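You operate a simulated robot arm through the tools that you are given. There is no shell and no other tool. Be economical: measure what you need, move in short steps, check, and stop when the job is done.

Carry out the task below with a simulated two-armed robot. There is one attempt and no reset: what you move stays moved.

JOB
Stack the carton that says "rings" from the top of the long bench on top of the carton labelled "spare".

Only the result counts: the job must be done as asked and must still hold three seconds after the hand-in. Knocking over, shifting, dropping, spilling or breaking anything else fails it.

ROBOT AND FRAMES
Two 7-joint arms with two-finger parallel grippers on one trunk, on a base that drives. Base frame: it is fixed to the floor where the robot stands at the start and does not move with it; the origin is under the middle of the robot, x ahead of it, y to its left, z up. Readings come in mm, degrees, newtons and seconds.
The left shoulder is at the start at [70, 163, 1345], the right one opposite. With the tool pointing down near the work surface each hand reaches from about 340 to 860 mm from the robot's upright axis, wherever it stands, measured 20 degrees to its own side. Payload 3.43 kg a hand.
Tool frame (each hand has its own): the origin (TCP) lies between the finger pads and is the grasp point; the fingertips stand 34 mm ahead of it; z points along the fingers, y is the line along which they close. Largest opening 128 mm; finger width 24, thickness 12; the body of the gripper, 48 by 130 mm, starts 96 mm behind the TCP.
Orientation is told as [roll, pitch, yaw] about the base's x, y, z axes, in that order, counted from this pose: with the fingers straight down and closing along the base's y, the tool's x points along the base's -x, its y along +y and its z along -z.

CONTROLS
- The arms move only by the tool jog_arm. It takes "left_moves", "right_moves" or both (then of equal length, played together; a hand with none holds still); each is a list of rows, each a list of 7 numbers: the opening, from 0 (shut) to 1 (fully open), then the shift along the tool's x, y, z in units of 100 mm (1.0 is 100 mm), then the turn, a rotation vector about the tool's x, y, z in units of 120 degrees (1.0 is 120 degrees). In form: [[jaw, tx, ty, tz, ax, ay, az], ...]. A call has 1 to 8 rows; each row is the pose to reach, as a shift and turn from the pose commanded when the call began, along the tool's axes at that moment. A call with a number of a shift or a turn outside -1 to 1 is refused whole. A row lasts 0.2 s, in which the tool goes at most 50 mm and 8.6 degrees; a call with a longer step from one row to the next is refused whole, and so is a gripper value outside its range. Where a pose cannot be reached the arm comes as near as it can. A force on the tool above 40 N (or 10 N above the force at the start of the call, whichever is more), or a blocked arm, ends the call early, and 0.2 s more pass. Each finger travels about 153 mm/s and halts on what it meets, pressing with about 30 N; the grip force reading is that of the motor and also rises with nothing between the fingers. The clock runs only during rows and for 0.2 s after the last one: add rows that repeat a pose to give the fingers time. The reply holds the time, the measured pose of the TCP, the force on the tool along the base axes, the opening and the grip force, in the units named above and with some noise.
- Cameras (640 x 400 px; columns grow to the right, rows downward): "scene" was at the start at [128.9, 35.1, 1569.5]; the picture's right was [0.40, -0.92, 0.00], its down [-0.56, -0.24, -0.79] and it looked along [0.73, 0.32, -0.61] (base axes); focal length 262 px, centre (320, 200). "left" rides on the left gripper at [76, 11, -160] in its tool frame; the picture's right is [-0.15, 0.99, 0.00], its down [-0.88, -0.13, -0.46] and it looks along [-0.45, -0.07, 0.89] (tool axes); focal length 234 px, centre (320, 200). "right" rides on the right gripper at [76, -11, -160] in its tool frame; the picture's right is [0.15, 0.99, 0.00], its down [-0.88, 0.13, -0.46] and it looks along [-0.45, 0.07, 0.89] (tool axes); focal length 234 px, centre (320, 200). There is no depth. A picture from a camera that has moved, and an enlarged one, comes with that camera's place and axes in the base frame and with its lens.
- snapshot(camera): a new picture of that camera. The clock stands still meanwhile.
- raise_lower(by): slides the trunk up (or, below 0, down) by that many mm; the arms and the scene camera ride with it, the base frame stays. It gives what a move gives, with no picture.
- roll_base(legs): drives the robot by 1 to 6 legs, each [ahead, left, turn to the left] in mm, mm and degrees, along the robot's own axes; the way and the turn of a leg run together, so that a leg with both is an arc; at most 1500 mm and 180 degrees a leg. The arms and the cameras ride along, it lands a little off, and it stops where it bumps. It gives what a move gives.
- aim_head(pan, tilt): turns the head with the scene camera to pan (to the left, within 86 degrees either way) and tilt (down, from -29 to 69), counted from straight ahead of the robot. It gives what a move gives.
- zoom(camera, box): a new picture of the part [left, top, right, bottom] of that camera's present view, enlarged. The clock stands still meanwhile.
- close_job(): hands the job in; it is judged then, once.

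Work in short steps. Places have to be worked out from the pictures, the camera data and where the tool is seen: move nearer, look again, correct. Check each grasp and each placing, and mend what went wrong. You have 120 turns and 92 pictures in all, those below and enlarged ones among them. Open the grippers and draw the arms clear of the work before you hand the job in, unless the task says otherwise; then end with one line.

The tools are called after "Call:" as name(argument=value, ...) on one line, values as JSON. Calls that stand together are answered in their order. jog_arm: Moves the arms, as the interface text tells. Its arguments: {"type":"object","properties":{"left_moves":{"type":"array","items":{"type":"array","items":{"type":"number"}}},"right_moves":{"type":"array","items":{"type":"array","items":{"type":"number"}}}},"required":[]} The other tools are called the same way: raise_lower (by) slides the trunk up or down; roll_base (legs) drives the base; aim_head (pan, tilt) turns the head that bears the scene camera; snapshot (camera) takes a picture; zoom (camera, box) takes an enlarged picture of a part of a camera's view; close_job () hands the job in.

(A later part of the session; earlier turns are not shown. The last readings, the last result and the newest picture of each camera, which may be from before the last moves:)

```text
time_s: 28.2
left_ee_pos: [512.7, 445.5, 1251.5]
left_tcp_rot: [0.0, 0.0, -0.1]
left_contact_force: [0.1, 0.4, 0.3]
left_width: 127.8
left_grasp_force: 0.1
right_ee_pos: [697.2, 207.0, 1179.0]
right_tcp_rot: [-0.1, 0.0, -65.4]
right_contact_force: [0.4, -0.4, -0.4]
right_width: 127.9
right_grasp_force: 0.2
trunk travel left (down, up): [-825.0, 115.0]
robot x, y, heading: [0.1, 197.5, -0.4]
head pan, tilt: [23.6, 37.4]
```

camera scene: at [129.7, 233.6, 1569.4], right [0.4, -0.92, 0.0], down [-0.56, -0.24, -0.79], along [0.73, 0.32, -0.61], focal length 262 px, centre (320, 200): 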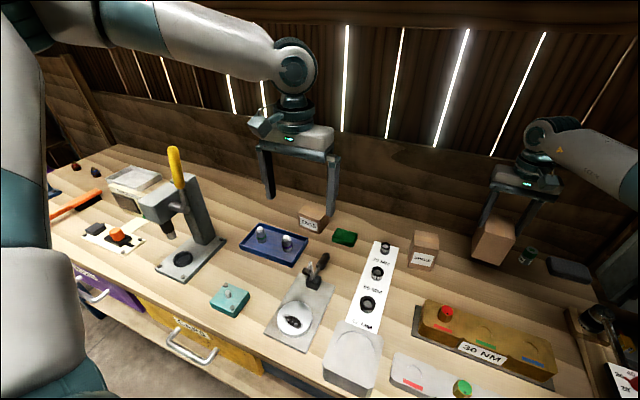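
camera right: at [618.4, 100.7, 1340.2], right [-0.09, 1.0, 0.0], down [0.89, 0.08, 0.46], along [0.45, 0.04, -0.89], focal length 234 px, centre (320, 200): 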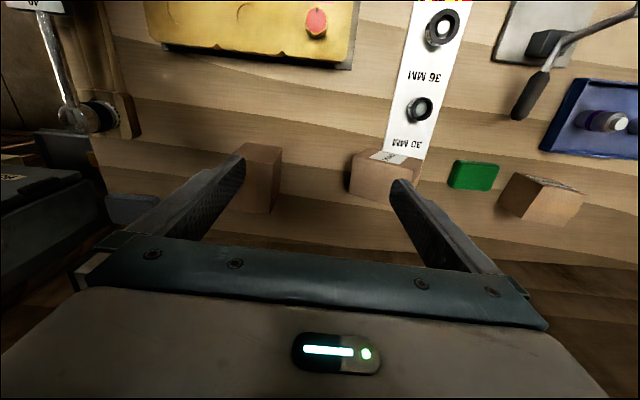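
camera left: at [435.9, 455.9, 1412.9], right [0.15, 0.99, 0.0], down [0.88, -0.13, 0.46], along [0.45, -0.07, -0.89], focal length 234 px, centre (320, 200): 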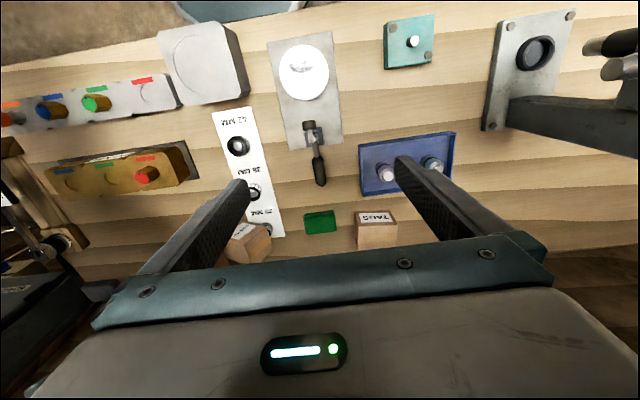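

That turn is reachable. I finish the turn to −88° and move over SPARE.

Call:
jog_arm(right_moves=[[1, 0, 0.25, 0, 0, 0, 0.065], [1, 0.01, 0.5, 0, 0, 0, 0.13], [1, 0.02, 0.67, 0, 0, 0, 0.188], [1, 0.02, 0.67, 0, 0, 0, 0.188]])

Call:
snapshot(camera="right")

Call:
snapshot(camera="scene")

```text
time_s: 29.2
left_ee_pos: [512.3, 445.8, 1252.4]
left_tcp_rot: [0.0, -0.1, -0.2]
left_contact_force: [0.7, -0.5, -0.1]
left_width: 128.0
left_grasp_force: 0.0
right_ee_pos: [757.1, 236.7, 1179.7]
right_tcp_rot: [0.1, 0.0, -87.9]
right_contact_force: [-0.1, 0.2, -0.7]
right_width: 128.1
right_grasp_force: 0.1
trunk travel left (down, up): [-825.0, 115.0]
robot x, y, heading: [-1.7, 201.9, -0.2]
head pan, tilt: [23.6, 37.4]
```

```text
57 pictures are left
camera right: at [745.2, 312.1, 1340.1], right [0.98, 0.18, 0.0], down [0.16, -0.88, 0.46], along [0.08, -0.45, -0.89], focal length 234 px, centre (320, 200)
```

right: 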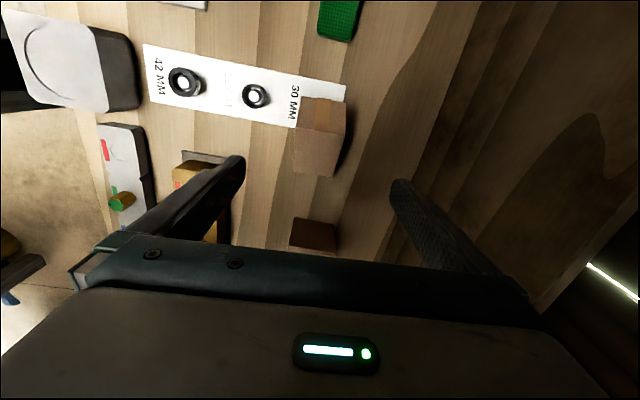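

```text
56 pictures are left
camera scene: at [129.4, 233.4, 1569.5], right [0.4, -0.92, 0.0], down [-0.56, -0.24, -0.79], along [0.73, 0.32, -0.61], focal length 262 px, centre (320, 200)
```

scene: 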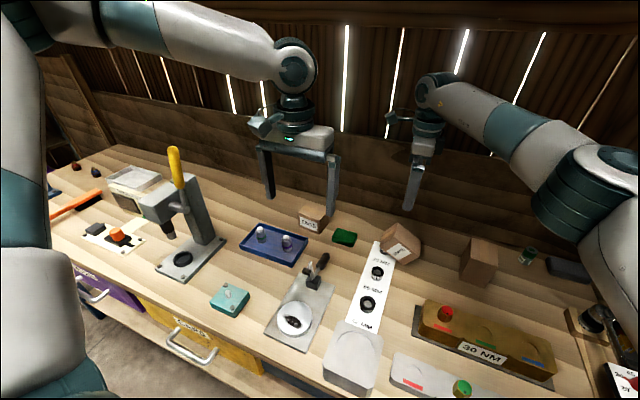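

Straddle alignment looks good: SPARE is between the fingers. I tilt the hand 20° and come down part way.

Call:
jog_arm(right_moves=[[1, -0.02, 0, 0.3, 0, -0.06, 0], [1, -0.05, 0, 0.6, 0, -0.12, 0], [1, -0.09, 0, 0.9, 0, -0.167, 0], [1, -0.09, 0, 1.0, 0, -0.167, 0], [1, -0.09, 0, 1.0, 0, -0.167, 0]])

Call:
snapshot(camera="right")

Call:
zoom(camera="scene", box=[320, 120, 520, 270])

```text
time_s: 30.4
left_ee_pos: [512.0, 445.0, 1252.3]
left_tcp_rot: [-0.1, 0.1, -0.2]
left_contact_force: [-0.4, 0.1, 0.5]
left_width: 128.0
left_grasp_force: 0.2
right_ee_pos: [755.5, 225.2, 1080.6]
right_tcp_rot: [0.0, -20.1, -87.9]
right_contact_force: [-0.4, -0.5, 0.1]
right_width: 128.1
right_grasp_force: 0.0
right hand out of reach, approached as far as the arm can: row 4, 5
trunk travel left (down, up): [-825.0, 115.0]
robot x, y, heading: [1.9, 199.0, -0.1]
head pan, tilt: [23.6, 37.4]
```

```text
55 pictures are left
camera right: at [742.5, 351.2, 1204.9], right [0.98, 0.17, -0.05], down [0.15, -0.67, 0.73], along [0.09, -0.73, -0.68], focal length 234 px, centre (320, 200)
```

right: 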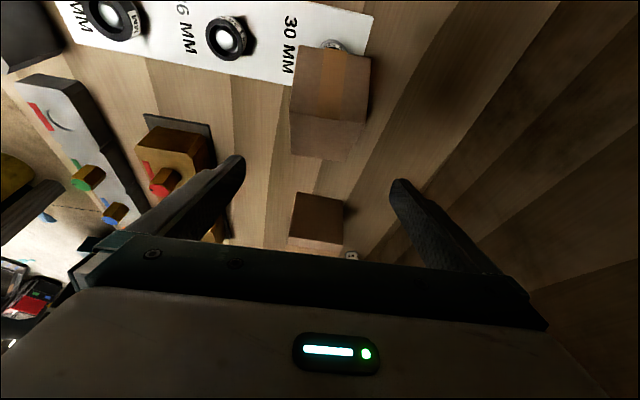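

```text
2.67 times, centred on (420, 195) of scene
camera zoom: at [129.6, 233.5, 1569.4], right [0.4, -0.92, 0.0], down [-0.56, -0.24, -0.79], along [0.73, 0.32, -0.61], focal length 698 px, centre (53, 213)
```

zoom: 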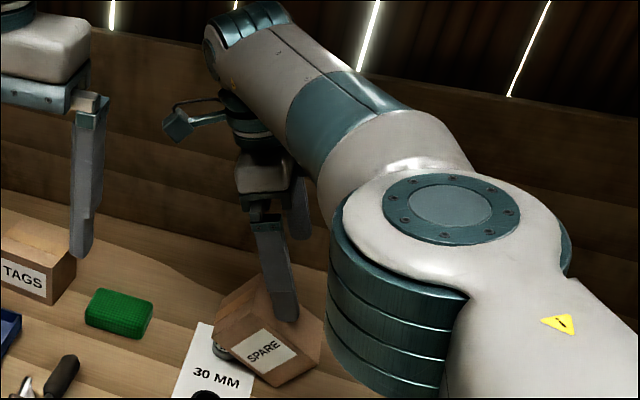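

The tilt brings the right arm to its limit. I move the base 100 mm further left to gain room; the left hand stays clear of the press handle.

Call:
roll_base(legs=[[0, 100, 0]])

Call:
snapshot(camera="scene")

```text
time_s: 31.6
left_ee_pos: [513.5, 543.9, 1253.0]
left_tcp_rot: [0.2, 0.0, -0.3]
left_contact_force: [-1.0, -0.7, -0.9]
left_width: 128.0
left_grasp_force: 0.2
right_ee_pos: [757.6, 324.3, 1079.9]
right_tcp_rot: [-0.1, -19.9, -88.2]
right_contact_force: [-0.6, -0.8, 0.9]
right_width: 127.9
right_grasp_force: 0.0
trunk travel left (down, up): [-825.0, 115.0]
robot x, y, heading: [0.0, 298.1, -0.3]
head pan, tilt: [23.6, 37.4]
```

```text
53 pictures are left
camera scene: at [129.8, 331.6, 1569.6], right [0.4, -0.92, 0.0], down [-0.56, -0.24, -0.79], along [0.73, 0.32, -0.61], focal length 262 px, centre (320, 200)
```

scene: 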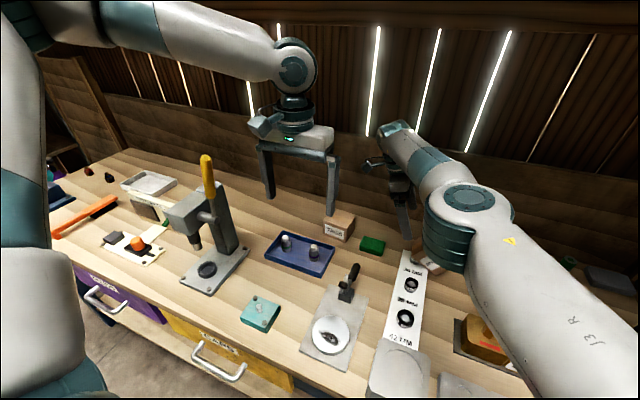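

All clear. I now move onto the approach line along the tilted tool axis and look again.

Call:
jog_arm(right_moves=[[1, -0.25, 0, 0.1, 0, 0, 0], [1, -0.47, 0, 0.25, 0, 0, 0], [1, -0.47, 0, 0.41, 0, 0, 0]])

Call:
snapshot(camera="right")

Call:
snapshot(camera="left")

```text
time_s: 32.4
left_ee_pos: [514.0, 549.3, 1251.3]
left_tcp_rot: [-0.1, 0.0, -0.2]
left_contact_force: [0.2, 1.3, 0.1]
left_width: 127.8
left_grasp_force: 0.0
right_ee_pos: [756.5, 271.0, 1056.7]
right_tcp_rot: [-0.1, -20.1, -88.1]
right_contact_force: [0.3, -0.5, -0.7]
right_width: 128.0
right_grasp_force: 0.1
trunk travel left (down, up): [-825.0, 115.0]
robot x, y, heading: [1.7, 298.7, -0.4]
head pan, tilt: [23.6, 37.4]
```

```text
52 pictures are left
camera right: at [743.4, 395.5, 1182.1], right [0.98, 0.17, -0.05], down [0.15, -0.66, 0.73], along [0.09, -0.73, -0.68], focal length 234 px, centre (320, 200)
```

right: 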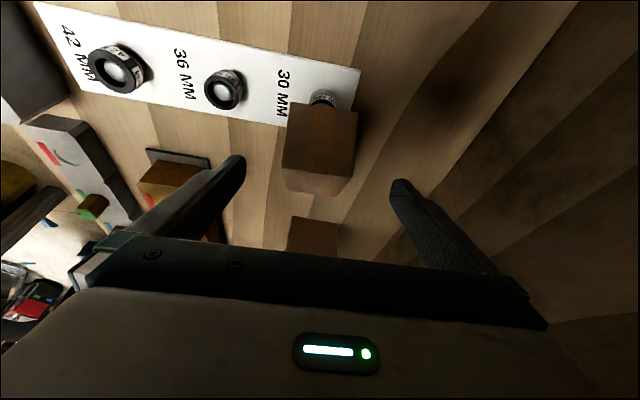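

```text
51 pictures are left
camera left: at [436.4, 559.5, 1412.3], right [0.15, 0.99, 0.0], down [0.88, -0.13, 0.46], along [0.45, -0.07, -0.89], focal length 234 px, centre (320, 200)
```

left: 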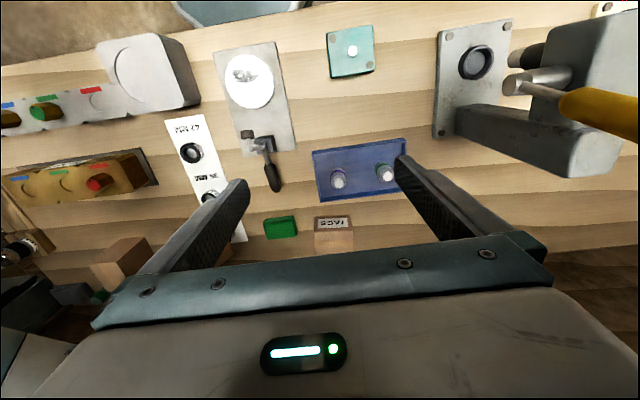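

The view agrees with my estimate, and the bushing appears to be still in place. I descend along the tool axis to SPARE's centre.

Call:
jog_arm(right_moves=[[1, 0, 0, 0.25, 0, 0, 0], [1, -0.02, 0, 0.5, 0, 0, 0], [1, -0.04, 0, 0.7, 0, 0, 0], [1, -0.05, 0, 0.85, 0, 0, 0], [1, -0.05, 0, 0.95, 0, 0, 0]])

Call:
snapshot(camera="right")

Call:
zoom(camera="scene", box=[340, 160, 500, 280])

```text
time_s: 33.6
left_ee_pos: [513.2, 545.3, 1253.5]
left_tcp_rot: [0.0, 0.0, -0.5]
left_contact_force: [-0.1, -0.6, 0.2]
left_width: 127.9
left_grasp_force: 0.1
right_ee_pos: [758.5, 229.9, 970.8]
right_tcp_rot: [0.0, -20.1, -87.9]
right_contact_force: [0.5, 0.0, -0.2]
right_width: 128.1
right_grasp_force: 0.0
trunk travel left (down, up): [-825.0, 115.0]
robot x, y, heading: [1.6, 299.2, -0.2]
head pan, tilt: [23.6, 37.4]
```

```text
50 pictures are left
camera right: at [745.8, 355.5, 1095.1], right [0.98, 0.17, -0.05], down [0.15, -0.67, 0.73], along [0.09, -0.73, -0.68], focal length 234 px, centre (320, 200)
```

right: 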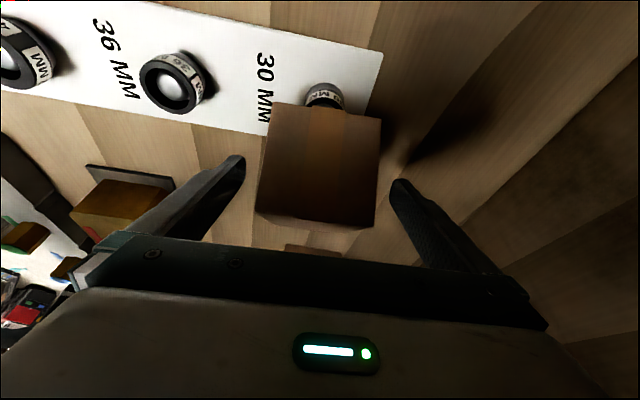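

```text
3.33 times, centred on (420, 220) of scene
camera zoom: at [130.0, 334.7, 1569.4], right [0.4, -0.92, 0.0], down [-0.56, -0.24, -0.79], along [0.73, 0.31, -0.61], focal length 872 px, centre (-13, 133)
```

zoom: 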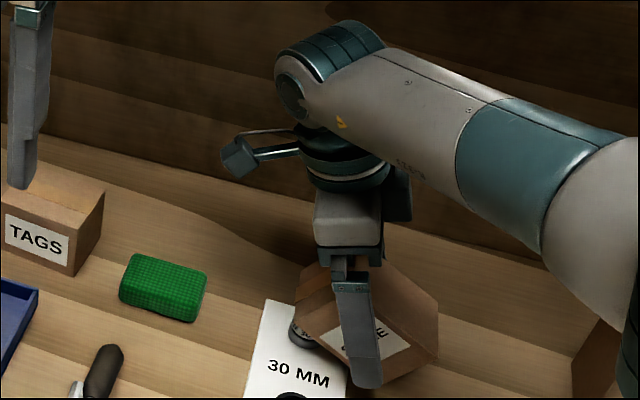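

The fingers straddle SPARE symmetrically. I go down the last 14 mm and close.

Call:
jog_arm(right_moves=[[1, -0.02, 0, 0.08, 0, 0, 0], [1, -0.04, 0, 0.14, 0, 0, 0], [0.75, -0.04, 0, 0.14, 0, 0, 0], [0.55, -0.04, 0, 0.14, 0, 0, 0], [0.3, -0.04, 0, 0.14, 0, 0, 0], [0.3, -0.04, 0, 0.14, 0, 0, 0], [0.3, -0.04, 0, 0.14, 0, 0, 0]])

Call:
zoom(camera="scene", box=[340, 160, 500, 280])

```text
time_s: 35.2
left_ee_pos: [512.4, 544.3, 1253.9]
left_tcp_rot: [0.0, -0.1, -0.3]
left_contact_force: [-0.3, -0.8, -0.9]
left_width: 128.2
left_grasp_force: 0.0
right_ee_pos: [759.5, 222.0, 958.9]
right_tcp_rot: [0.0, -20.1, -88.1]
right_contact_force: [-0.8, -0.4, 0.8]
right_width: 70.1
right_grasp_force: 30.5
trunk travel left (down, up): [-825.0, 115.0]
robot x, y, heading: [1.3, 302.9, -0.4]
head pan, tilt: [23.6, 37.4]
```

```text
3.33 times, centred on (420, 220) of scene
camera zoom: at [129.6, 334.4, 1569.5], right [0.4, -0.92, 0.0], down [-0.56, -0.24, -0.79], along [0.73, 0.31, -0.61], focal length 872 px, centre (-13, 133)
```

zoom: 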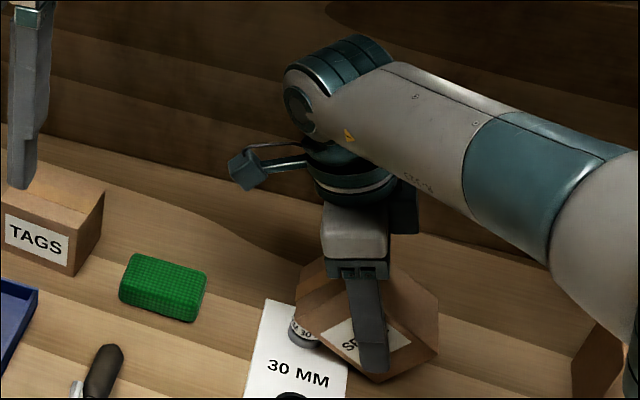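

Gripped at 70 mm. I lift straight up slowly, 60 mm.

Call:
jog_arm(right_moves=[[0.3, -0.034, 0, -0.094, 0, 0, 0], [0.3, -0.068, 0, -0.188, 0, 0, 0], [0.3, -0.102, 0, -0.282, 0, 0, 0], [0.3, -0.137, 0, -0.376, 0, 0, 0], [0.3, -0.171, 0, -0.47, 0, 0, 0], [0.3, -0.205, 0, -0.564, 0, 0, 0], [0.3, -0.205, 0, -0.564, 0, 0, 0]])

Call:
zoom(camera="scene", box=[340, 160, 500, 280])

Call:
snapshot(camera="right")

```text
time_s: 36.8
left_ee_pos: [513.7, 544.8, 1253.2]
left_tcp_rot: [0.0, 0.0, -0.3]
left_contact_force: [0.9, -0.1, -0.3]
left_width: 127.8
left_grasp_force: 0.0
right_ee_pos: [760.1, 220.5, 1018.4]
right_tcp_rot: [0.0, -20.1, -88.0]
right_contact_force: [-0.6, -0.8, -1.4]
right_width: 69.6
right_grasp_force: 30.4
trunk travel left (down, up): [-825.0, 115.0]
robot x, y, heading: [-0.3, 297.8, -0.1]
head pan, tilt: [23.6, 37.4]
```

```text
3.33 times, centred on (420, 220) of scene
camera zoom: at [130.1, 334.3, 1569.4], right [0.4, -0.92, 0.0], down [-0.56, -0.24, -0.79], along [0.73, 0.31, -0.61], focal length 872 px, centre (-13, 133)
```

zoom: 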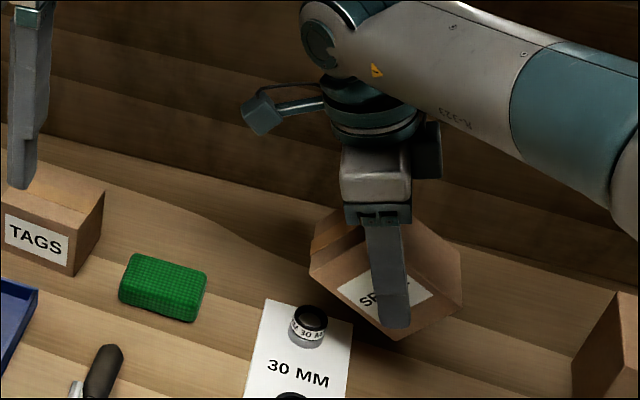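

```text
46 pictures are left
camera right: at [747.0, 346.5, 1143.4], right [0.98, 0.17, -0.05], down [0.15, -0.67, 0.73], along [0.09, -0.73, -0.68], focal length 234 px, centre (320, 200)
```

right: 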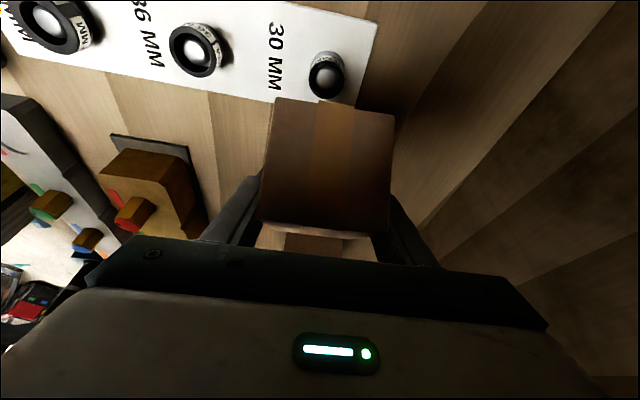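

The 30 mm bushing is standing in place, and SPARE is held. I rotate it upright (+56° about the closing axis) while moving about 70 mm right and slightly up.

Call:
jog_arm(right_moves=[[0.3, -0.1, 0, 0, 0, 0.065, 0], [0.3, -0.2, 0, 0.01, 0, 0.13, 0], [0.3, -0.3, 0, 0.02, 0, 0.195, 0], [0.3, -0.42, 0, 0.03, 0, 0.26, 0], [0.3, -0.53, 0, 0.04, 0, 0.325, 0], [0.3, -0.63, 0, 0.05, 0, 0.39, 0], [0.3, -0.726, 0, 0.05, 0, 0.455, 0], [0.3, -0.726, 0, 0.05, 0, 0.467, 0]])

Call:
snapshot(camera="scene")

Call:
snapshot(camera="right")

Call:
snapshot(camera="left")

```text
time_s: 38.6
left_ee_pos: [513.7, 544.4, 1253.5]
left_tcp_rot: [0.1, 0.1, -0.4]
left_contact_force: [-0.2, -0.8, 0.0]
left_width: 128.1
left_grasp_force: 0.1
right_ee_pos: [762.9, 152.0, 1039.9]
right_tcp_rot: [-0.1, 36.2, -88.2]
right_contact_force: [0.1, -0.7, -0.6]
right_width: 69.6
right_grasp_force: 30.0
trunk travel left (down, up): [-825.0, 115.0]
robot x, y, heading: [0.3, 297.5, -0.4]
head pan, tilt: [23.6, 37.4]
```

```text
45 pictures are left
camera scene: at [130.0, 334.7, 1569.4], right [0.4, -0.92, 0.0], down [-0.56, -0.24, -0.79], along [0.73, 0.31, -0.61], focal length 262 px, centre (320, 200)
```

scene: 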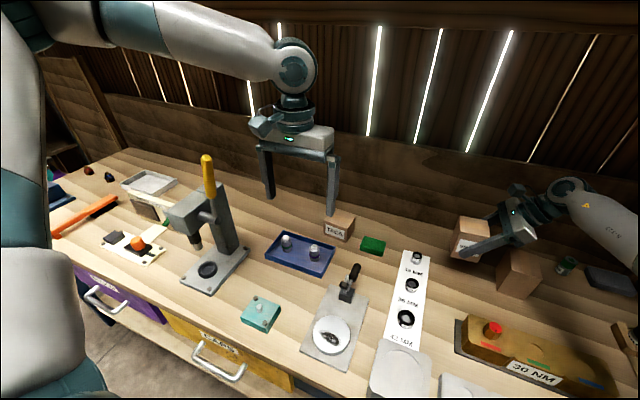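

```text
44 pictures are left
camera right: at [754.4, 118.7, 1213.4], right [0.98, 0.15, 0.09], down [0.16, -0.98, -0.15], along [0.06, 0.16, -0.98], focal length 234 px, centre (320, 200)
```

right: 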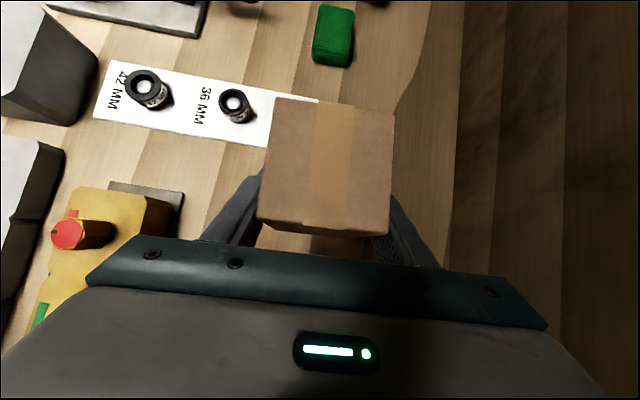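

```text
43 pictures are left
camera left: at [436.6, 556.3, 1412.8], right [0.15, 0.99, 0.0], down [0.88, -0.13, 0.46], along [0.45, -0.07, -0.89], focal length 234 px, centre (320, 200)
```

left: 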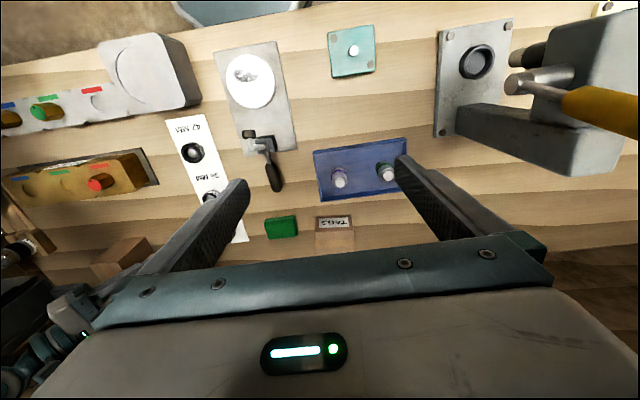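

SPARE looks upright now. I zoom to check its tilt and the clearance to RINGS.

Call:
zoom(camera="scene", box=[420, 160, 580, 310])

Call:
zoom(camera="right", box=[220, 80, 420, 260])

```text
2.67 times, centred on (500, 235) of scene
camera zoom: at [130.0, 334.7, 1569.4], right [0.4, -0.92, 0.0], down [-0.56, -0.24, -0.79], along [0.73, 0.31, -0.61], focal length 698 px, centre (-160, 107)
```

zoom: 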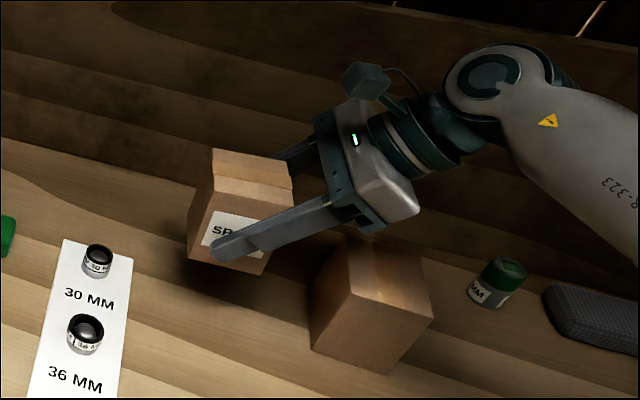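

```text
2.22 times, centred on (320, 170) of right
camera zoom: at [754.4, 118.7, 1213.4], right [0.98, 0.15, 0.09], down [0.16, -0.98, -0.15], along [0.06, 0.16, -0.98], focal length 520 px, centre (320, 267)
```

zoom: 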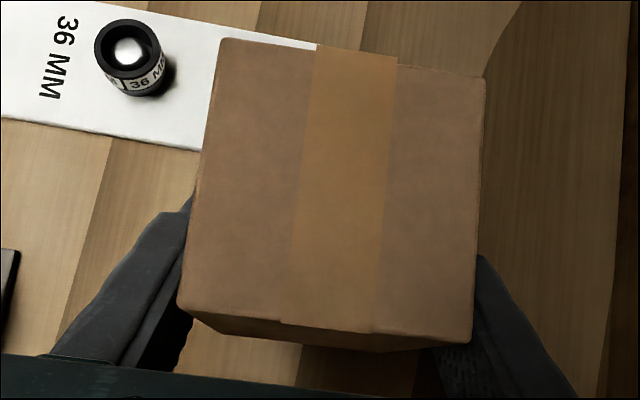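

I need a sharper check of the vertical edges.

Call:
zoom(camera="scene", box=[450, 205, 514, 270])

```text
6.15 times, centred on (482, 238) of scene
camera zoom: at [130.0, 334.7, 1569.4], right [0.4, -0.92, 0.0], down [-0.56, -0.24, -0.79], along [0.73, 0.31, -0.61], focal length 1610 px, centre (-677, -31)
```

zoom: 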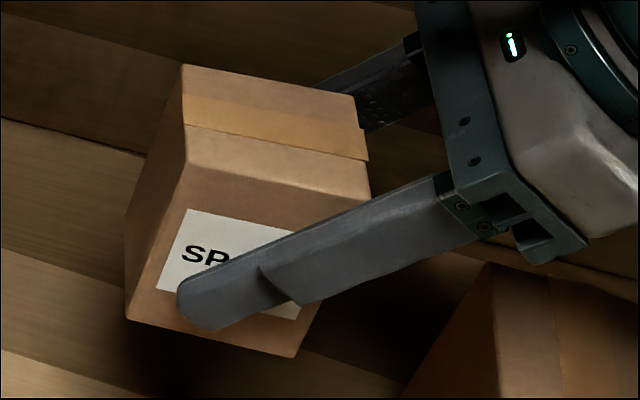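

SPARE is still leaning about 3° left. I add 3° and lower 60 mm, then check.

Call:
jog_arm(right_moves=[[0.3, 0, 0, 0, 0, 0.025, 0], [0.3, -0.118, 0, 0.161, 0, 0.025, 0], [0.3, -0.236, 0, 0.323, 0, 0.025, 0], [0.3, -0.354, 0, 0.484, 0, 0.025, 0], [0.3, -0.354, 0, 0.484, 0, 0.025, 0]])

Call:
zoom(camera="scene", box=[440, 180, 560, 290])

Call:
snapshot(camera="scene")

```text
time_s: 39.8
left_ee_pos: [513.6, 545.6, 1252.8]
left_tcp_rot: [-0.1, 0.0, -0.2]
left_contact_force: [-0.8, 0.6, -0.3]
left_width: 127.9
left_grasp_force: 0.1
right_ee_pos: [761.3, 151.8, 977.8]
right_tcp_rot: [0.0, 39.0, -88.1]
right_contact_force: [0.3, 0.6, -2.3]
right_width: 69.7
right_grasp_force: 29.9
trunk travel left (down, up): [-825.0, 115.0]
robot x, y, heading: [0.1, 298.9, -0.3]
head pan, tilt: [23.6, 37.4]
```

```text
3.64 times, centred on (500, 235) of scene
camera zoom: at [129.9, 334.5, 1569.4], right [0.4, -0.92, 0.0], down [-0.56, -0.24, -0.79], along [0.73, 0.31, -0.61], focal length 952 px, centre (-334, 73)
```

zoom: 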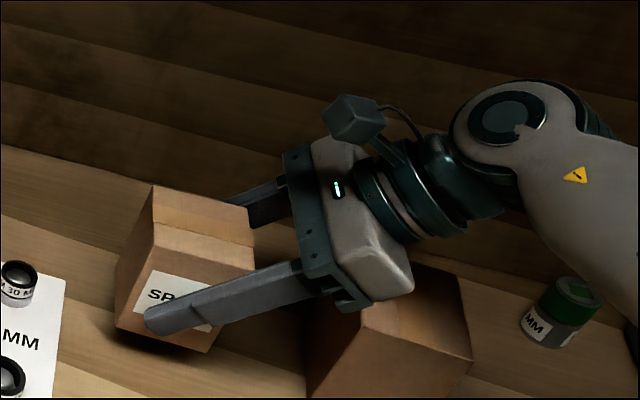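

```text
38 pictures are left
camera scene: at [129.9, 334.5, 1569.4], right [0.4, -0.92, 0.0], down [-0.56, -0.24, -0.79], along [0.73, 0.31, -0.61], focal length 262 px, centre (320, 200)
```

scene: 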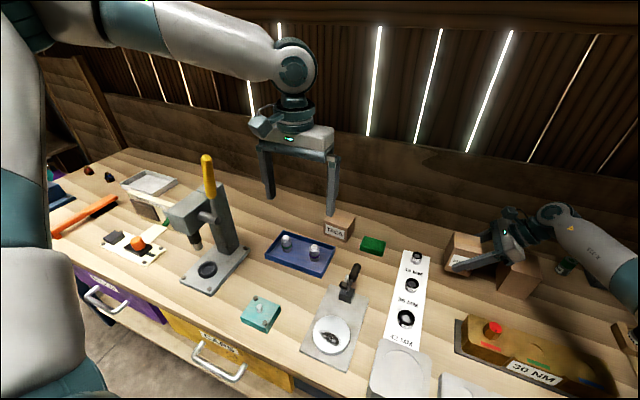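

It is upright now, and the hand clears RINGS. I lower in small steps to the bench.

Call:
jog_arm(right_moves=[[0.3, -0.063, 0, 0.078, 0, 0, 0], [0.3, -0.101, 0, 0.124, 0, 0, 0], [0.3, -0.126, 0, 0.155, 0, 0, 0], [0.3, -0.145, 0, 0.179, 0, 0, 0], [0.3, -0.157, 0, 0.194, 0, 0, 0], [0.3, -0.17, 0, 0.21, 0, 0, 0], [0.3, -0.17, 0, 0.21, 0, 0, 0]])

```text
time_s: 41.4
left_ee_pos: [514.1, 545.2, 1251.8]
left_tcp_rot: [-0.1, -0.1, -0.2]
left_contact_force: [-0.2, 0.3, 0.4]
left_width: 127.8
left_grasp_force: 0.0
right_ee_pos: [763.0, 152.7, 951.3]
right_tcp_rot: [0.0, 39.0, -88.1]
right_contact_force: [-0.1, -1.1, -1.4]
right_width: 70.0
right_grasp_force: 29.7
trunk travel left (down, up): [-825.0, 115.0]
robot x, y, heading: [-1.2, 301.9, -0.5]
head pan, tilt: [23.6, 37.4]
```

No contact yet at TCP z = 951. I continue 2–3 mm per row.

Call:
jog_arm(right_moves=[[0.3, -0.013, 0, 0.016, 0, 0, 0], [0.3, -0.025, 0, 0.031, 0, 0, 0], [0.3, -0.038, 0, 0.047, 0, 0, 0], [0.3, -0.05, 0, 0.062, 0, 0, 0]])

Call:
zoom(camera="scene", box=[440, 200, 540, 290])

```text
time_s: 42.4
left_ee_pos: [510.8, 545.0, 1253.7]
left_tcp_rot: [0.0, -0.1, -0.3]
left_contact_force: [0.3, 0.5, 0.4]
left_width: 128.1
left_grasp_force: 0.0
right_ee_pos: [763.9, 153.1, 946.6]
right_tcp_rot: [0.3, 39.1, -87.9]
right_contact_force: [2.8, -2.4, 17.0]
right_width: 69.8
right_grasp_force: 29.4
trunk travel left (down, up): [-825.0, 115.0]
robot x, y, heading: [1.7, 299.4, -0.4]
head pan, tilt: [23.6, 37.4]
```

```text
4.44 times, centred on (490, 245) of scene
camera zoom: at [127.6, 334.3, 1570.0], right [0.4, -0.92, 0.0], down [-0.56, -0.24, -0.79], along [0.73, 0.31, -0.61], focal length 1163 px, centre (-436, 0)
```

zoom: 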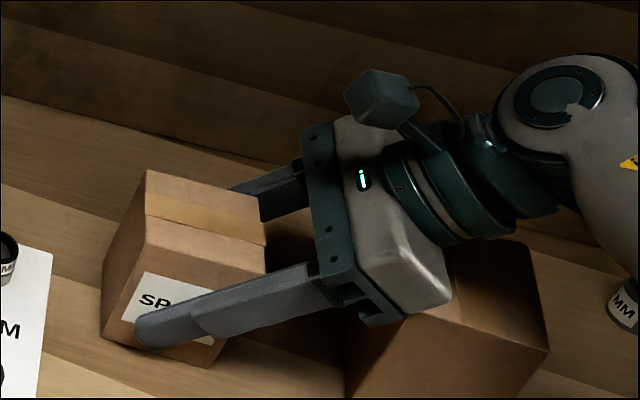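

SPARE rests on the bench (17 N). I open the jaw and then draw back along the tool axis.

Call:
jog_arm(right_moves=[[0.3, 0.01, 0, -0.012, 0, 0, 0], [0.6, 0.01, 0, -0.012, 0, 0, 0], [0.8, 0.01, 0, -0.012, 0, 0, 0], [1, 0.01, 0, -0.012, 0, 0, 0], [1, 0.01, 0, -0.012, 0, 0, 0]])

Call:
zoom(camera="scene", box=[440, 200, 540, 290])

```text
time_s: 43.6
left_ee_pos: [513.1, 544.5, 1253.2]
left_tcp_rot: [0.0, 0.0, -0.3]
left_contact_force: [0.2, 0.7, 0.6]
left_width: 127.9
left_grasp_force: 0.0
right_ee_pos: [762.6, 153.0, 945.5]
right_tcp_rot: [-0.1, 39.0, -88.1]
right_contact_force: [-0.1, 1.0, -0.3]
right_width: 127.8
right_grasp_force: 0.0
trunk travel left (down, up): [-825.0, 115.0]
robot x, y, heading: [1.3, 300.2, -0.1]
head pan, tilt: [23.6, 37.4]
```

```text
4.44 times, centred on (490, 245) of scene
camera zoom: at [129.7, 334.3, 1569.4], right [0.4, -0.92, 0.0], down [-0.56, -0.24, -0.79], along [0.73, 0.31, -0.61], focal length 1163 px, centre (-436, 0)
```

zoom: 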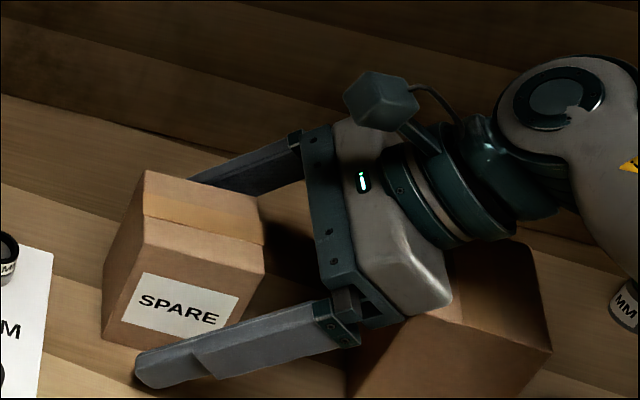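

SPARE stands upright, label visible, about where it started. I raise the hand straight up, with the fingers passing alongside the front and back faces.

Call:
jog_arm(right_moves=[[1, 0.126, 0, -0.155, 0, 0, 0], [1, 0.315, 0, -0.389, 0, 0, 0], [1, 0.5, 0, -0.62, 0, 0, 0], [1, 0.69, 0, -0.85, 0, 0, 0], [1, 0.8, 0, -0.99, 0, 0, 0]])

Call:
zoom(camera="scene", box=[400, 160, 600, 310])

```text
time_s: 44.8
left_ee_pos: [511.9, 546.2, 1253.0]
left_tcp_rot: [-0.1, 0.0, -0.3]
left_contact_force: [0.1, 0.2, 0.0]
left_width: 128.1
left_grasp_force: 0.0
right_ee_pos: [762.3, 152.1, 1073.0]
right_tcp_rot: [0.0, 39.1, -88.0]
right_contact_force: [-0.1, 0.3, 0.8]
right_width: 128.0
right_grasp_force: 0.1
trunk travel left (down, up): [-825.0, 115.0]
robot x, y, heading: [2.5, 301.8, -0.3]
head pan, tilt: [23.6, 37.4]
```

```text
2.67 times, centred on (500, 235) of scene
camera zoom: at [129.4, 334.4, 1569.5], right [0.4, -0.92, 0.0], down [-0.56, -0.24, -0.79], along [0.73, 0.31, -0.61], focal length 698 px, centre (-160, 107)
```

zoom: 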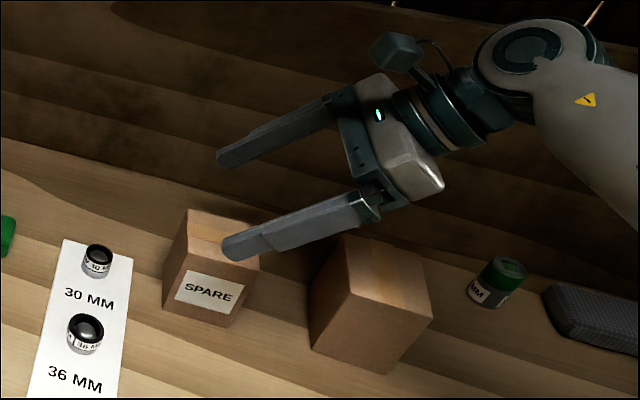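

Everything stands as it should. Now I bring the hand back to vertical with normal yaw, above, for RINGS.

Call:
jog_arm(right_moves=[[1, 0.15, 0, -0.18, 0, 0, 0], [1, 0.3, 0, -0.36, 0, -0.065, 0], [1, 0.44, 0, -0.54, 0, -0.13, 0], [1, 0.44, 0, -0.54, 0, -0.195, 0], [1, 0.44, 0, -0.54, 0, -0.26, 0], [1, 0.44, 0, -0.54, 0, -0.325, 0]])

Call:
jog_arm(right_moves=[[1, -0.1, 0, 0, 0, 0, -0.065], [1, -0.2, 0, 0, 0, 0, -0.13], [1, -0.3, 0, 0, 0, 0, -0.195], [1, -0.4, 0, 0, 0, 0, -0.26], [1, -0.5, 0, 0, 0, 0, -0.325], [1, -0.6, 0, 0, 0, 0, -0.39], [1, -0.7, 0, 0, 0, 0, -0.455], [1, -0.8, 0, 0, 0, 0, -0.52]])

Call:
jog_arm(right_moves=[[1, 0, 0, 0, 0, 0, -0.065], [1, 0, 0, 0, 0, 0, -0.13], [1, 0, 0, 0, 0, 0, -0.187], [1, 0, 0, 0, 0, 0, -0.187]])

Call:
snapshot(camera="right")

```text
time_s: 46.2
left_ee_pos: [512.9, 547.1, 1252.5]
left_tcp_rot: [0.0, 0.0, -0.2]
left_contact_force: [-0.3, -0.3, -0.2]
left_width: 128.0
left_grasp_force: 0.1
right_ee_pos: [762.3, 153.0, 1141.8]
right_tcp_rot: [0.0, -0.2, -88.1]
right_contact_force: [-0.1, 0.7, -0.2]
right_width: 127.9
right_grasp_force: 0.0
trunk travel left (down, up): [-825.0, 115.0]
robot x, y, heading: [0.0, 300.6, -0.2]
head pan, tilt: [23.6, 37.4]
```

```text
time_s: 48.0
left_ee_pos: [513.7, 545.7, 1253.8]
left_tcp_rot: [0.1, -0.1, -0.4]
left_contact_force: [0.0, 1.2, 0.0]
left_width: 128.0
left_grasp_force: 0.1
right_ee_pos: [764.3, 70.6, 1144.4]
right_tcp_rot: [0.0, 0.0, -25.5]
right_contact_force: [-0.3, -0.2, -0.1]
right_width: 128.0
right_grasp_force: 0.0
trunk travel left (down, up): [-825.0, 115.0]
robot x, y, heading: [-0.3, 299.1, -0.2]
head pan, tilt: [23.6, 37.4]
```

```text
time_s: 49.0
left_ee_pos: [512.8, 545.1, 1253.1]
left_tcp_rot: [0.1, -0.1, -0.4]
left_contact_force: [-0.2, 0.0, -0.5]
left_width: 128.0
left_grasp_force: 0.1
right_ee_pos: [765.5, 71.4, 1142.3]
right_tcp_rot: [-0.1, 0.1, -3.2]
right_contact_force: [0.2, 0.2, 0.3]
right_width: 128.0
right_grasp_force: 0.1
trunk travel left (down, up): [-825.0, 115.0]
robot x, y, heading: [-5.2, 297.6, -0.4]
head pan, tilt: [23.6, 37.4]
```

```text
34 pictures are left
camera right: at [691.1, 64.4, 1303.0], right [-0.09, 1.0, 0.0], down [0.89, 0.08, 0.46], along [0.45, 0.04, -0.89], focal length 234 px, centre (320, 200)
```

right: 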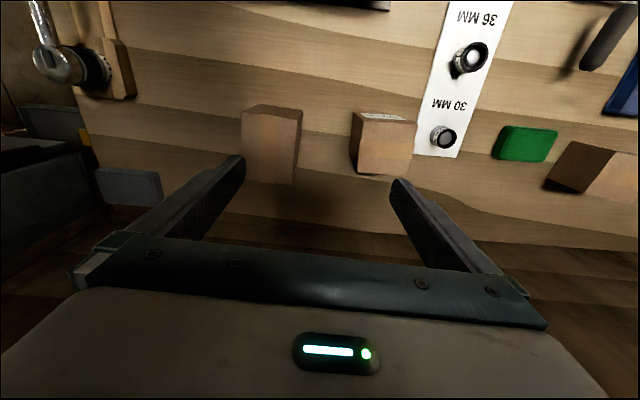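

Both cartons stand between the fingers' view. I zoom to measure them precisely.

Call:
zoom(camera="right", box=[230, 90, 430, 200])

```text
3.20 times, centred on (330, 145) of right
camera zoom: at [691.1, 64.4, 1303.0], right [-0.09, 1.0, 0.0], down [0.89, 0.08, 0.46], along [0.45, 0.04, -0.89], focal length 749 px, centre (288, 376)
```

zoom: 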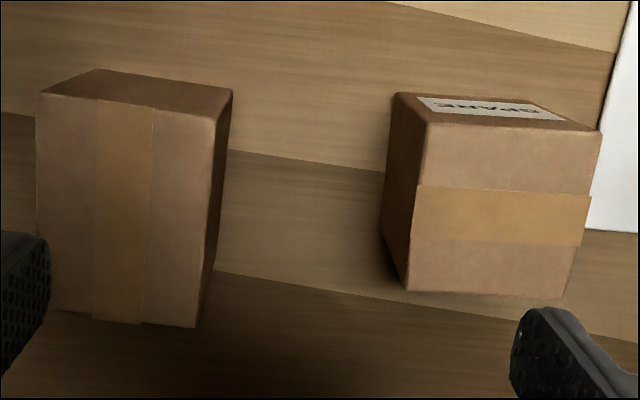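

SPARE: centre (763, 160), yaw +3.5°. RINGS: centre (780, 5), yaw −3°. I move above RINGS.

Call:
jog_arm(right_moves=[[1, -0.06, -0.2, 0, 0, 0, 0], [1, -0.12, -0.4, 0, 0, 0, 0], [1, -0.187, -0.654, 0.2, 0, 0, 0], [1, -0.187, -0.654, 0.5, 0, 0, 0], [1, -0.187, -0.654, 0.7, 0, 0, 0]])

Call:
snapshot(camera="right")

```text
time_s: 50.2
left_ee_pos: [513.5, 545.9, 1253.1]
left_tcp_rot: [0.1, 0.1, -0.2]
left_contact_force: [0.1, 0.3, 0.0]
left_width: 128.1
left_grasp_force: 0.1
right_ee_pos: [782.7, 4.5, 1072.0]
right_tcp_rot: [0.1, 0.0, -3.2]
right_contact_force: [-0.1, -0.1, -0.1]
right_width: 128.1
right_grasp_force: 0.2
trunk travel left (down, up): [-825.0, 115.0]
robot x, y, heading: [0.4, 300.9, -0.4]
head pan, tilt: [23.6, 37.4]
```

```text
32 pictures are left
camera right: at [707.8, -2.1, 1233.5], right [-0.09, 1.0, 0.0], down [0.89, 0.08, 0.46], along [0.45, 0.04, -0.89], focal length 234 px, centre (320, 200)
```

right: 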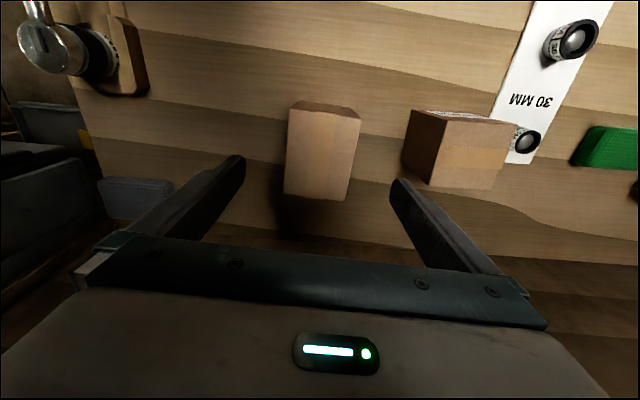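

Centred. I descend to grip at the carton's mid-height (TCP about 948) this time.

Call:
jog_arm(right_moves=[[1, 0, 0, 0.3, 0, 0, 0], [1, 0, 0, 0.6, 0, 0, 0], [1, 0, 0, 0.85, 0, 0, 0], [1, 0, 0, 1.0, 0, 0, 0]])

Call:
jog_arm(right_moves=[[1, 0, 0, 0.14, 0, 0, 0], [1, 0, 0, 0.24, 0, 0, 0], [0.8, 0, 0, 0.24, 0, 0, 0], [0.55, 0, 0, 0.24, 0, 0, 0], [0.2, 0, 0, 0.24, 0, 0, 0], [0.2, 0, 0, 0.24, 0, 0, 0], [0.2, 0, 0, 0.24, 0, 0, 0]])

Call:
zoom(camera="scene", box=[420, 180, 580, 300])

```text
time_s: 51.2
left_ee_pos: [513.8, 545.4, 1252.6]
left_tcp_rot: [0.0, 0.0, -0.3]
left_contact_force: [0.1, -0.6, 0.5]
left_width: 128.0
left_grasp_force: 0.1
right_ee_pos: [779.6, 3.6, 972.7]
right_tcp_rot: [0.0, 0.0, -3.2]
right_contact_force: [0.7, 0.0, 0.3]
right_width: 128.0
right_grasp_force: 0.1
trunk travel left (down, up): [-825.0, 115.0]
robot x, y, heading: [1.9, 300.1, -0.4]
head pan, tilt: [23.6, 37.4]
```

```text
time_s: 52.8
left_ee_pos: [513.3, 545.1, 1252.2]
left_tcp_rot: [0.0, 0.0, -0.3]
left_contact_force: [1.0, -0.3, -0.1]
left_width: 127.9
left_grasp_force: 0.0
right_ee_pos: [780.5, 4.9, 948.0]
right_tcp_rot: [0.0, 0.0, -3.3]
right_contact_force: [-0.1, 0.1, -0.2]
right_width: 69.8
right_grasp_force: 30.1
trunk travel left (down, up): [-825.0, 115.0]
robot x, y, heading: [-2.1, 303.0, -0.1]
head pan, tilt: [23.6, 37.4]
```

```text
3.33 times, centred on (500, 240) of scene
camera zoom: at [129.6, 334.3, 1569.5], right [0.4, -0.92, 0.0], down [-0.56, -0.24, -0.79], along [0.73, 0.31, -0.61], focal length 872 px, centre (-280, 67)
```

zoom: 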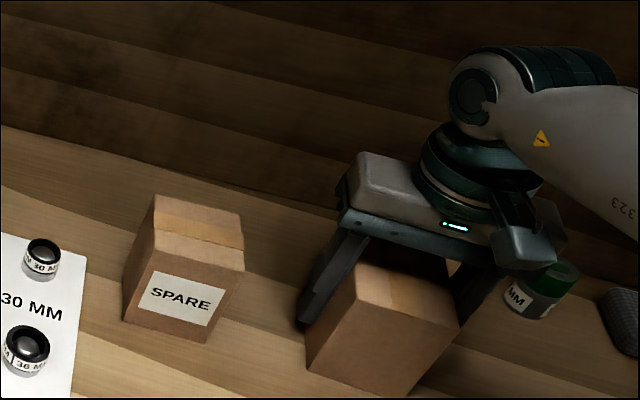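

Gripped at mid-height. I lift slowly by 60 mm first and check for slip.

Call:
jog_arm(right_moves=[[0.2, 0, 0, -0.03, 0, 0, 0], [0.2, 0, 0, -0.08, 0, 0, 0], [0.2, 0, 0, -0.16, 0, 0, 0], [0.2, 0, 0, -0.26, 0, 0, 0], [0.2, 0, 0, -0.36, 0, 0, 0], [0.2, 0, 0, -0.48, 0, 0, 0], [0.2, 0, 0, -0.6, 0, 0, 0]])

Call:
zoom(camera="scene", box=[420, 180, 580, 300])

```text
time_s: 54.4
left_ee_pos: [513.4, 545.4, 1253.9]
left_tcp_rot: [0.1, 0.0, -0.3]
left_contact_force: [-0.4, -0.2, 0.4]
left_width: 128.0
left_grasp_force: 0.1
right_ee_pos: [780.5, 4.6, 1011.1]
right_tcp_rot: [0.0, -0.1, -3.3]
right_contact_force: [0.5, -0.5, -1.7]
right_width: 69.6
right_grasp_force: 30.5
trunk travel left (down, up): [-825.0, 115.0]
robot x, y, heading: [-0.7, 303.3, -0.4]
head pan, tilt: [23.6, 37.4]
```

```text
3.33 times, centred on (500, 240) of scene
camera zoom: at [129.7, 334.2, 1569.4], right [0.4, -0.92, 0.0], down [-0.56, -0.24, -0.79], along [0.73, 0.31, -0.61], focal length 872 px, centre (-280, 67)
```

zoom: 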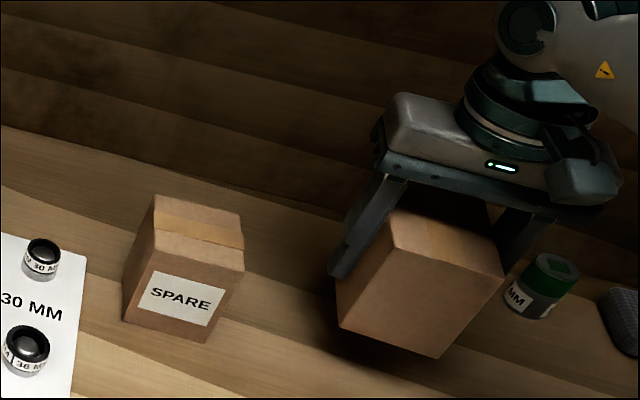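

No slip: the bottom is at about z = 963, as expected. I lift 90 mm more and check again.

Call:
jog_arm(right_moves=[[0.2, 0, 0, -0.1, 0, 0, 0], [0.2, 0, 0, -0.22, 0, 0, 0], [0.2, 0, 0, -0.34, 0, 0, 0], [0.2, 0, 0, -0.46, 0, 0, 0], [0.2, 0, 0, -0.58, 0, 0, 0], [0.2, 0, 0, -0.7, 0, 0, 0], [0.2, 0, 0, -0.82, 0, 0, 0], [0.2, 0, 0, -0.92, 0, 0, 0]])

Call:
zoom(camera="scene", box=[420, 160, 580, 280])

```text
time_s: 56.2
left_ee_pos: [512.6, 545.9, 1252.1]
left_tcp_rot: [0.0, 0.0, -0.3]
left_contact_force: [-0.3, -0.1, -0.2]
left_width: 127.9
left_grasp_force: 0.1
right_ee_pos: [781.5, 5.7, 1099.9]
right_tcp_rot: [-0.1, 0.0, -3.2]
right_contact_force: [-0.1, -0.1, -1.6]
right_width: 70.0
right_grasp_force: 30.1
trunk travel left (down, up): [-825.0, 115.0]
robot x, y, heading: [-1.1, 301.0, -0.3]
head pan, tilt: [23.6, 37.4]
```

```text
3.33 times, centred on (500, 220) of scene
camera zoom: at [129.8, 334.4, 1569.4], right [0.4, -0.92, 0.0], down [-0.56, -0.24, -0.79], along [0.73, 0.31, -0.61], focal length 872 px, centre (-280, 133)
```

zoom: 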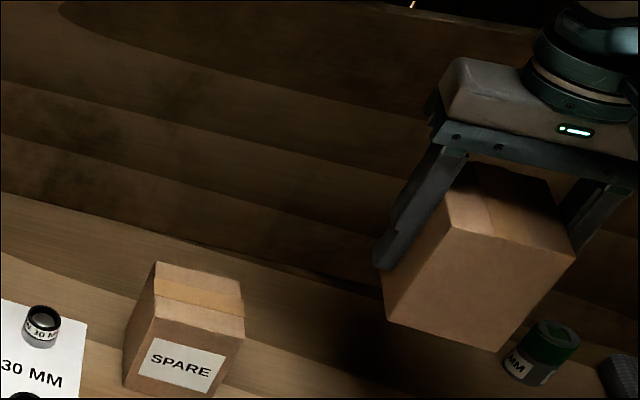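

No slip here either (bottom about 1052). I carry it over SPARE in two steps, raising 20 mm more, and check midway.

Call:
jog_arm(right_moves=[[0.2, 0.02, 0.1, -0.1, 0, 0, 0], [0.2, 0.04, 0.22, -0.2, 0, 0, 0], [0.2, 0.07, 0.36, -0.2, 0, 0, 0], [0.2, 0.09, 0.5, -0.2, 0, 0, 0], [0.2, 0.11, 0.64, -0.2, 0, 0, 0], [0.2, 0.133, 0.765, -0.2, 0, 0, 0]])

Call:
zoom(camera="scene", box=[420, 160, 580, 280])

```text
time_s: 57.6
left_ee_pos: [513.8, 545.0, 1252.6]
left_tcp_rot: [0.1, 0.0, -0.2]
left_contact_force: [-0.3, -0.6, 1.5]
left_width: 127.7
left_grasp_force: 0.1
right_ee_pos: [771.9, 82.8, 1120.2]
right_tcp_rot: [0.0, 0.0, -3.4]
right_contact_force: [-0.7, 0.3, -1.7]
right_width: 69.8
right_grasp_force: 29.7
trunk travel left (down, up): [-825.0, 115.0]
robot x, y, heading: [3.1, 302.8, -0.4]
head pan, tilt: [23.6, 37.4]
```

```text
3.33 times, centred on (500, 220) of scene
camera zoom: at [130.2, 334.6, 1569.4], right [0.4, -0.92, 0.0], down [-0.56, -0.24, -0.79], along [0.73, 0.31, -0.61], focal length 872 px, centre (-280, 133)
```

zoom: 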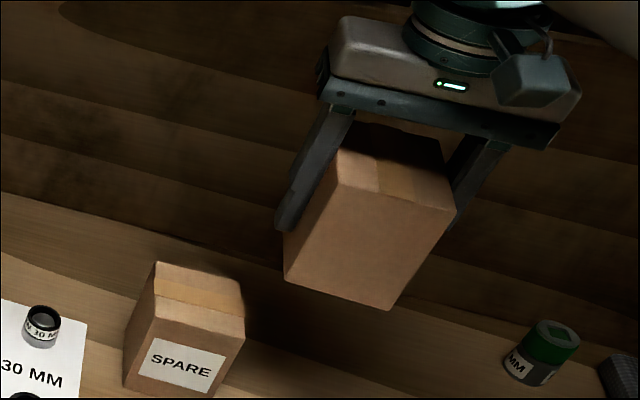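

Bottom at about 1072, well above SPARE's top. I complete the transfer with the yaw turn.

Call:
jog_arm(right_moves=[[0.2, 0.02, 0.12, 0, 0, 0, -0.01], [0.2, 0.04, 0.26, 0, 0, 0, -0.02], [0.2, 0.07, 0.4, 0, 0, 0, -0.03], [0.2, 0.1, 0.54, 0, 0, 0, -0.04], [0.2, 0.12, 0.67, 0, 0, 0, -0.05], [0.2, 0.127, 0.77, 0, 0, 0, -0.056], [0.2, 0.127, 0.77, 0, 0, 0, -0.056]])

Call:
zoom(camera="scene", box=[420, 160, 580, 280])

Call:
zoom(camera="right", box=[220, 80, 440, 260])

```text
time_s: 59.2
left_ee_pos: [513.1, 545.2, 1251.8]
left_tcp_rot: [0.0, 0.1, -0.3]
left_contact_force: [0.0, -0.4, 0.5]
left_width: 127.7
left_grasp_force: 0.1
right_ee_pos: [762.1, 159.1, 1121.3]
right_tcp_rot: [-0.1, 0.0, 3.5]
right_contact_force: [-0.3, -0.5, -2.5]
right_width: 69.7
right_grasp_force: 30.1
trunk travel left (down, up): [-825.0, 115.0]
robot x, y, heading: [0.6, 298.0, -0.2]
head pan, tilt: [23.6, 37.4]
```

```text
3.33 times, centred on (500, 220) of scene
camera zoom: at [130.0, 334.1, 1569.4], right [0.4, -0.92, 0.0], down [-0.56, -0.24, -0.79], along [0.73, 0.31, -0.61], focal length 872 px, centre (-280, 133)
```

zoom: 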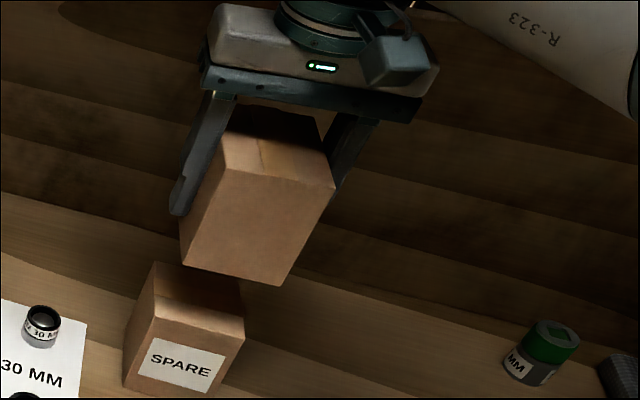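

```text
2.22 times, centred on (330, 170) of right
camera zoom: at [689.5, 144.4, 1281.6], right [-0.21, 0.98, 0.0], down [0.87, 0.18, 0.46], along [0.45, 0.09, -0.89], focal length 520 px, centre (298, 267)
```

zoom: 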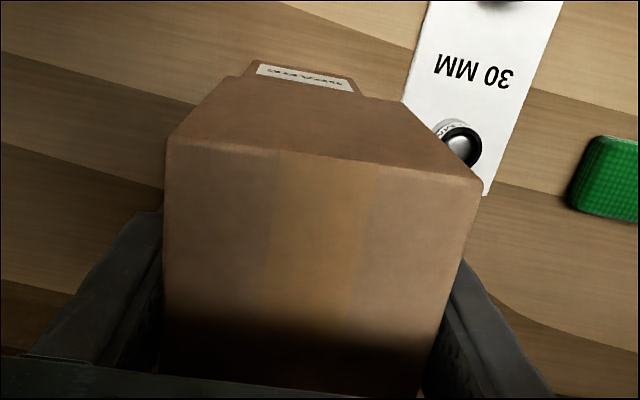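

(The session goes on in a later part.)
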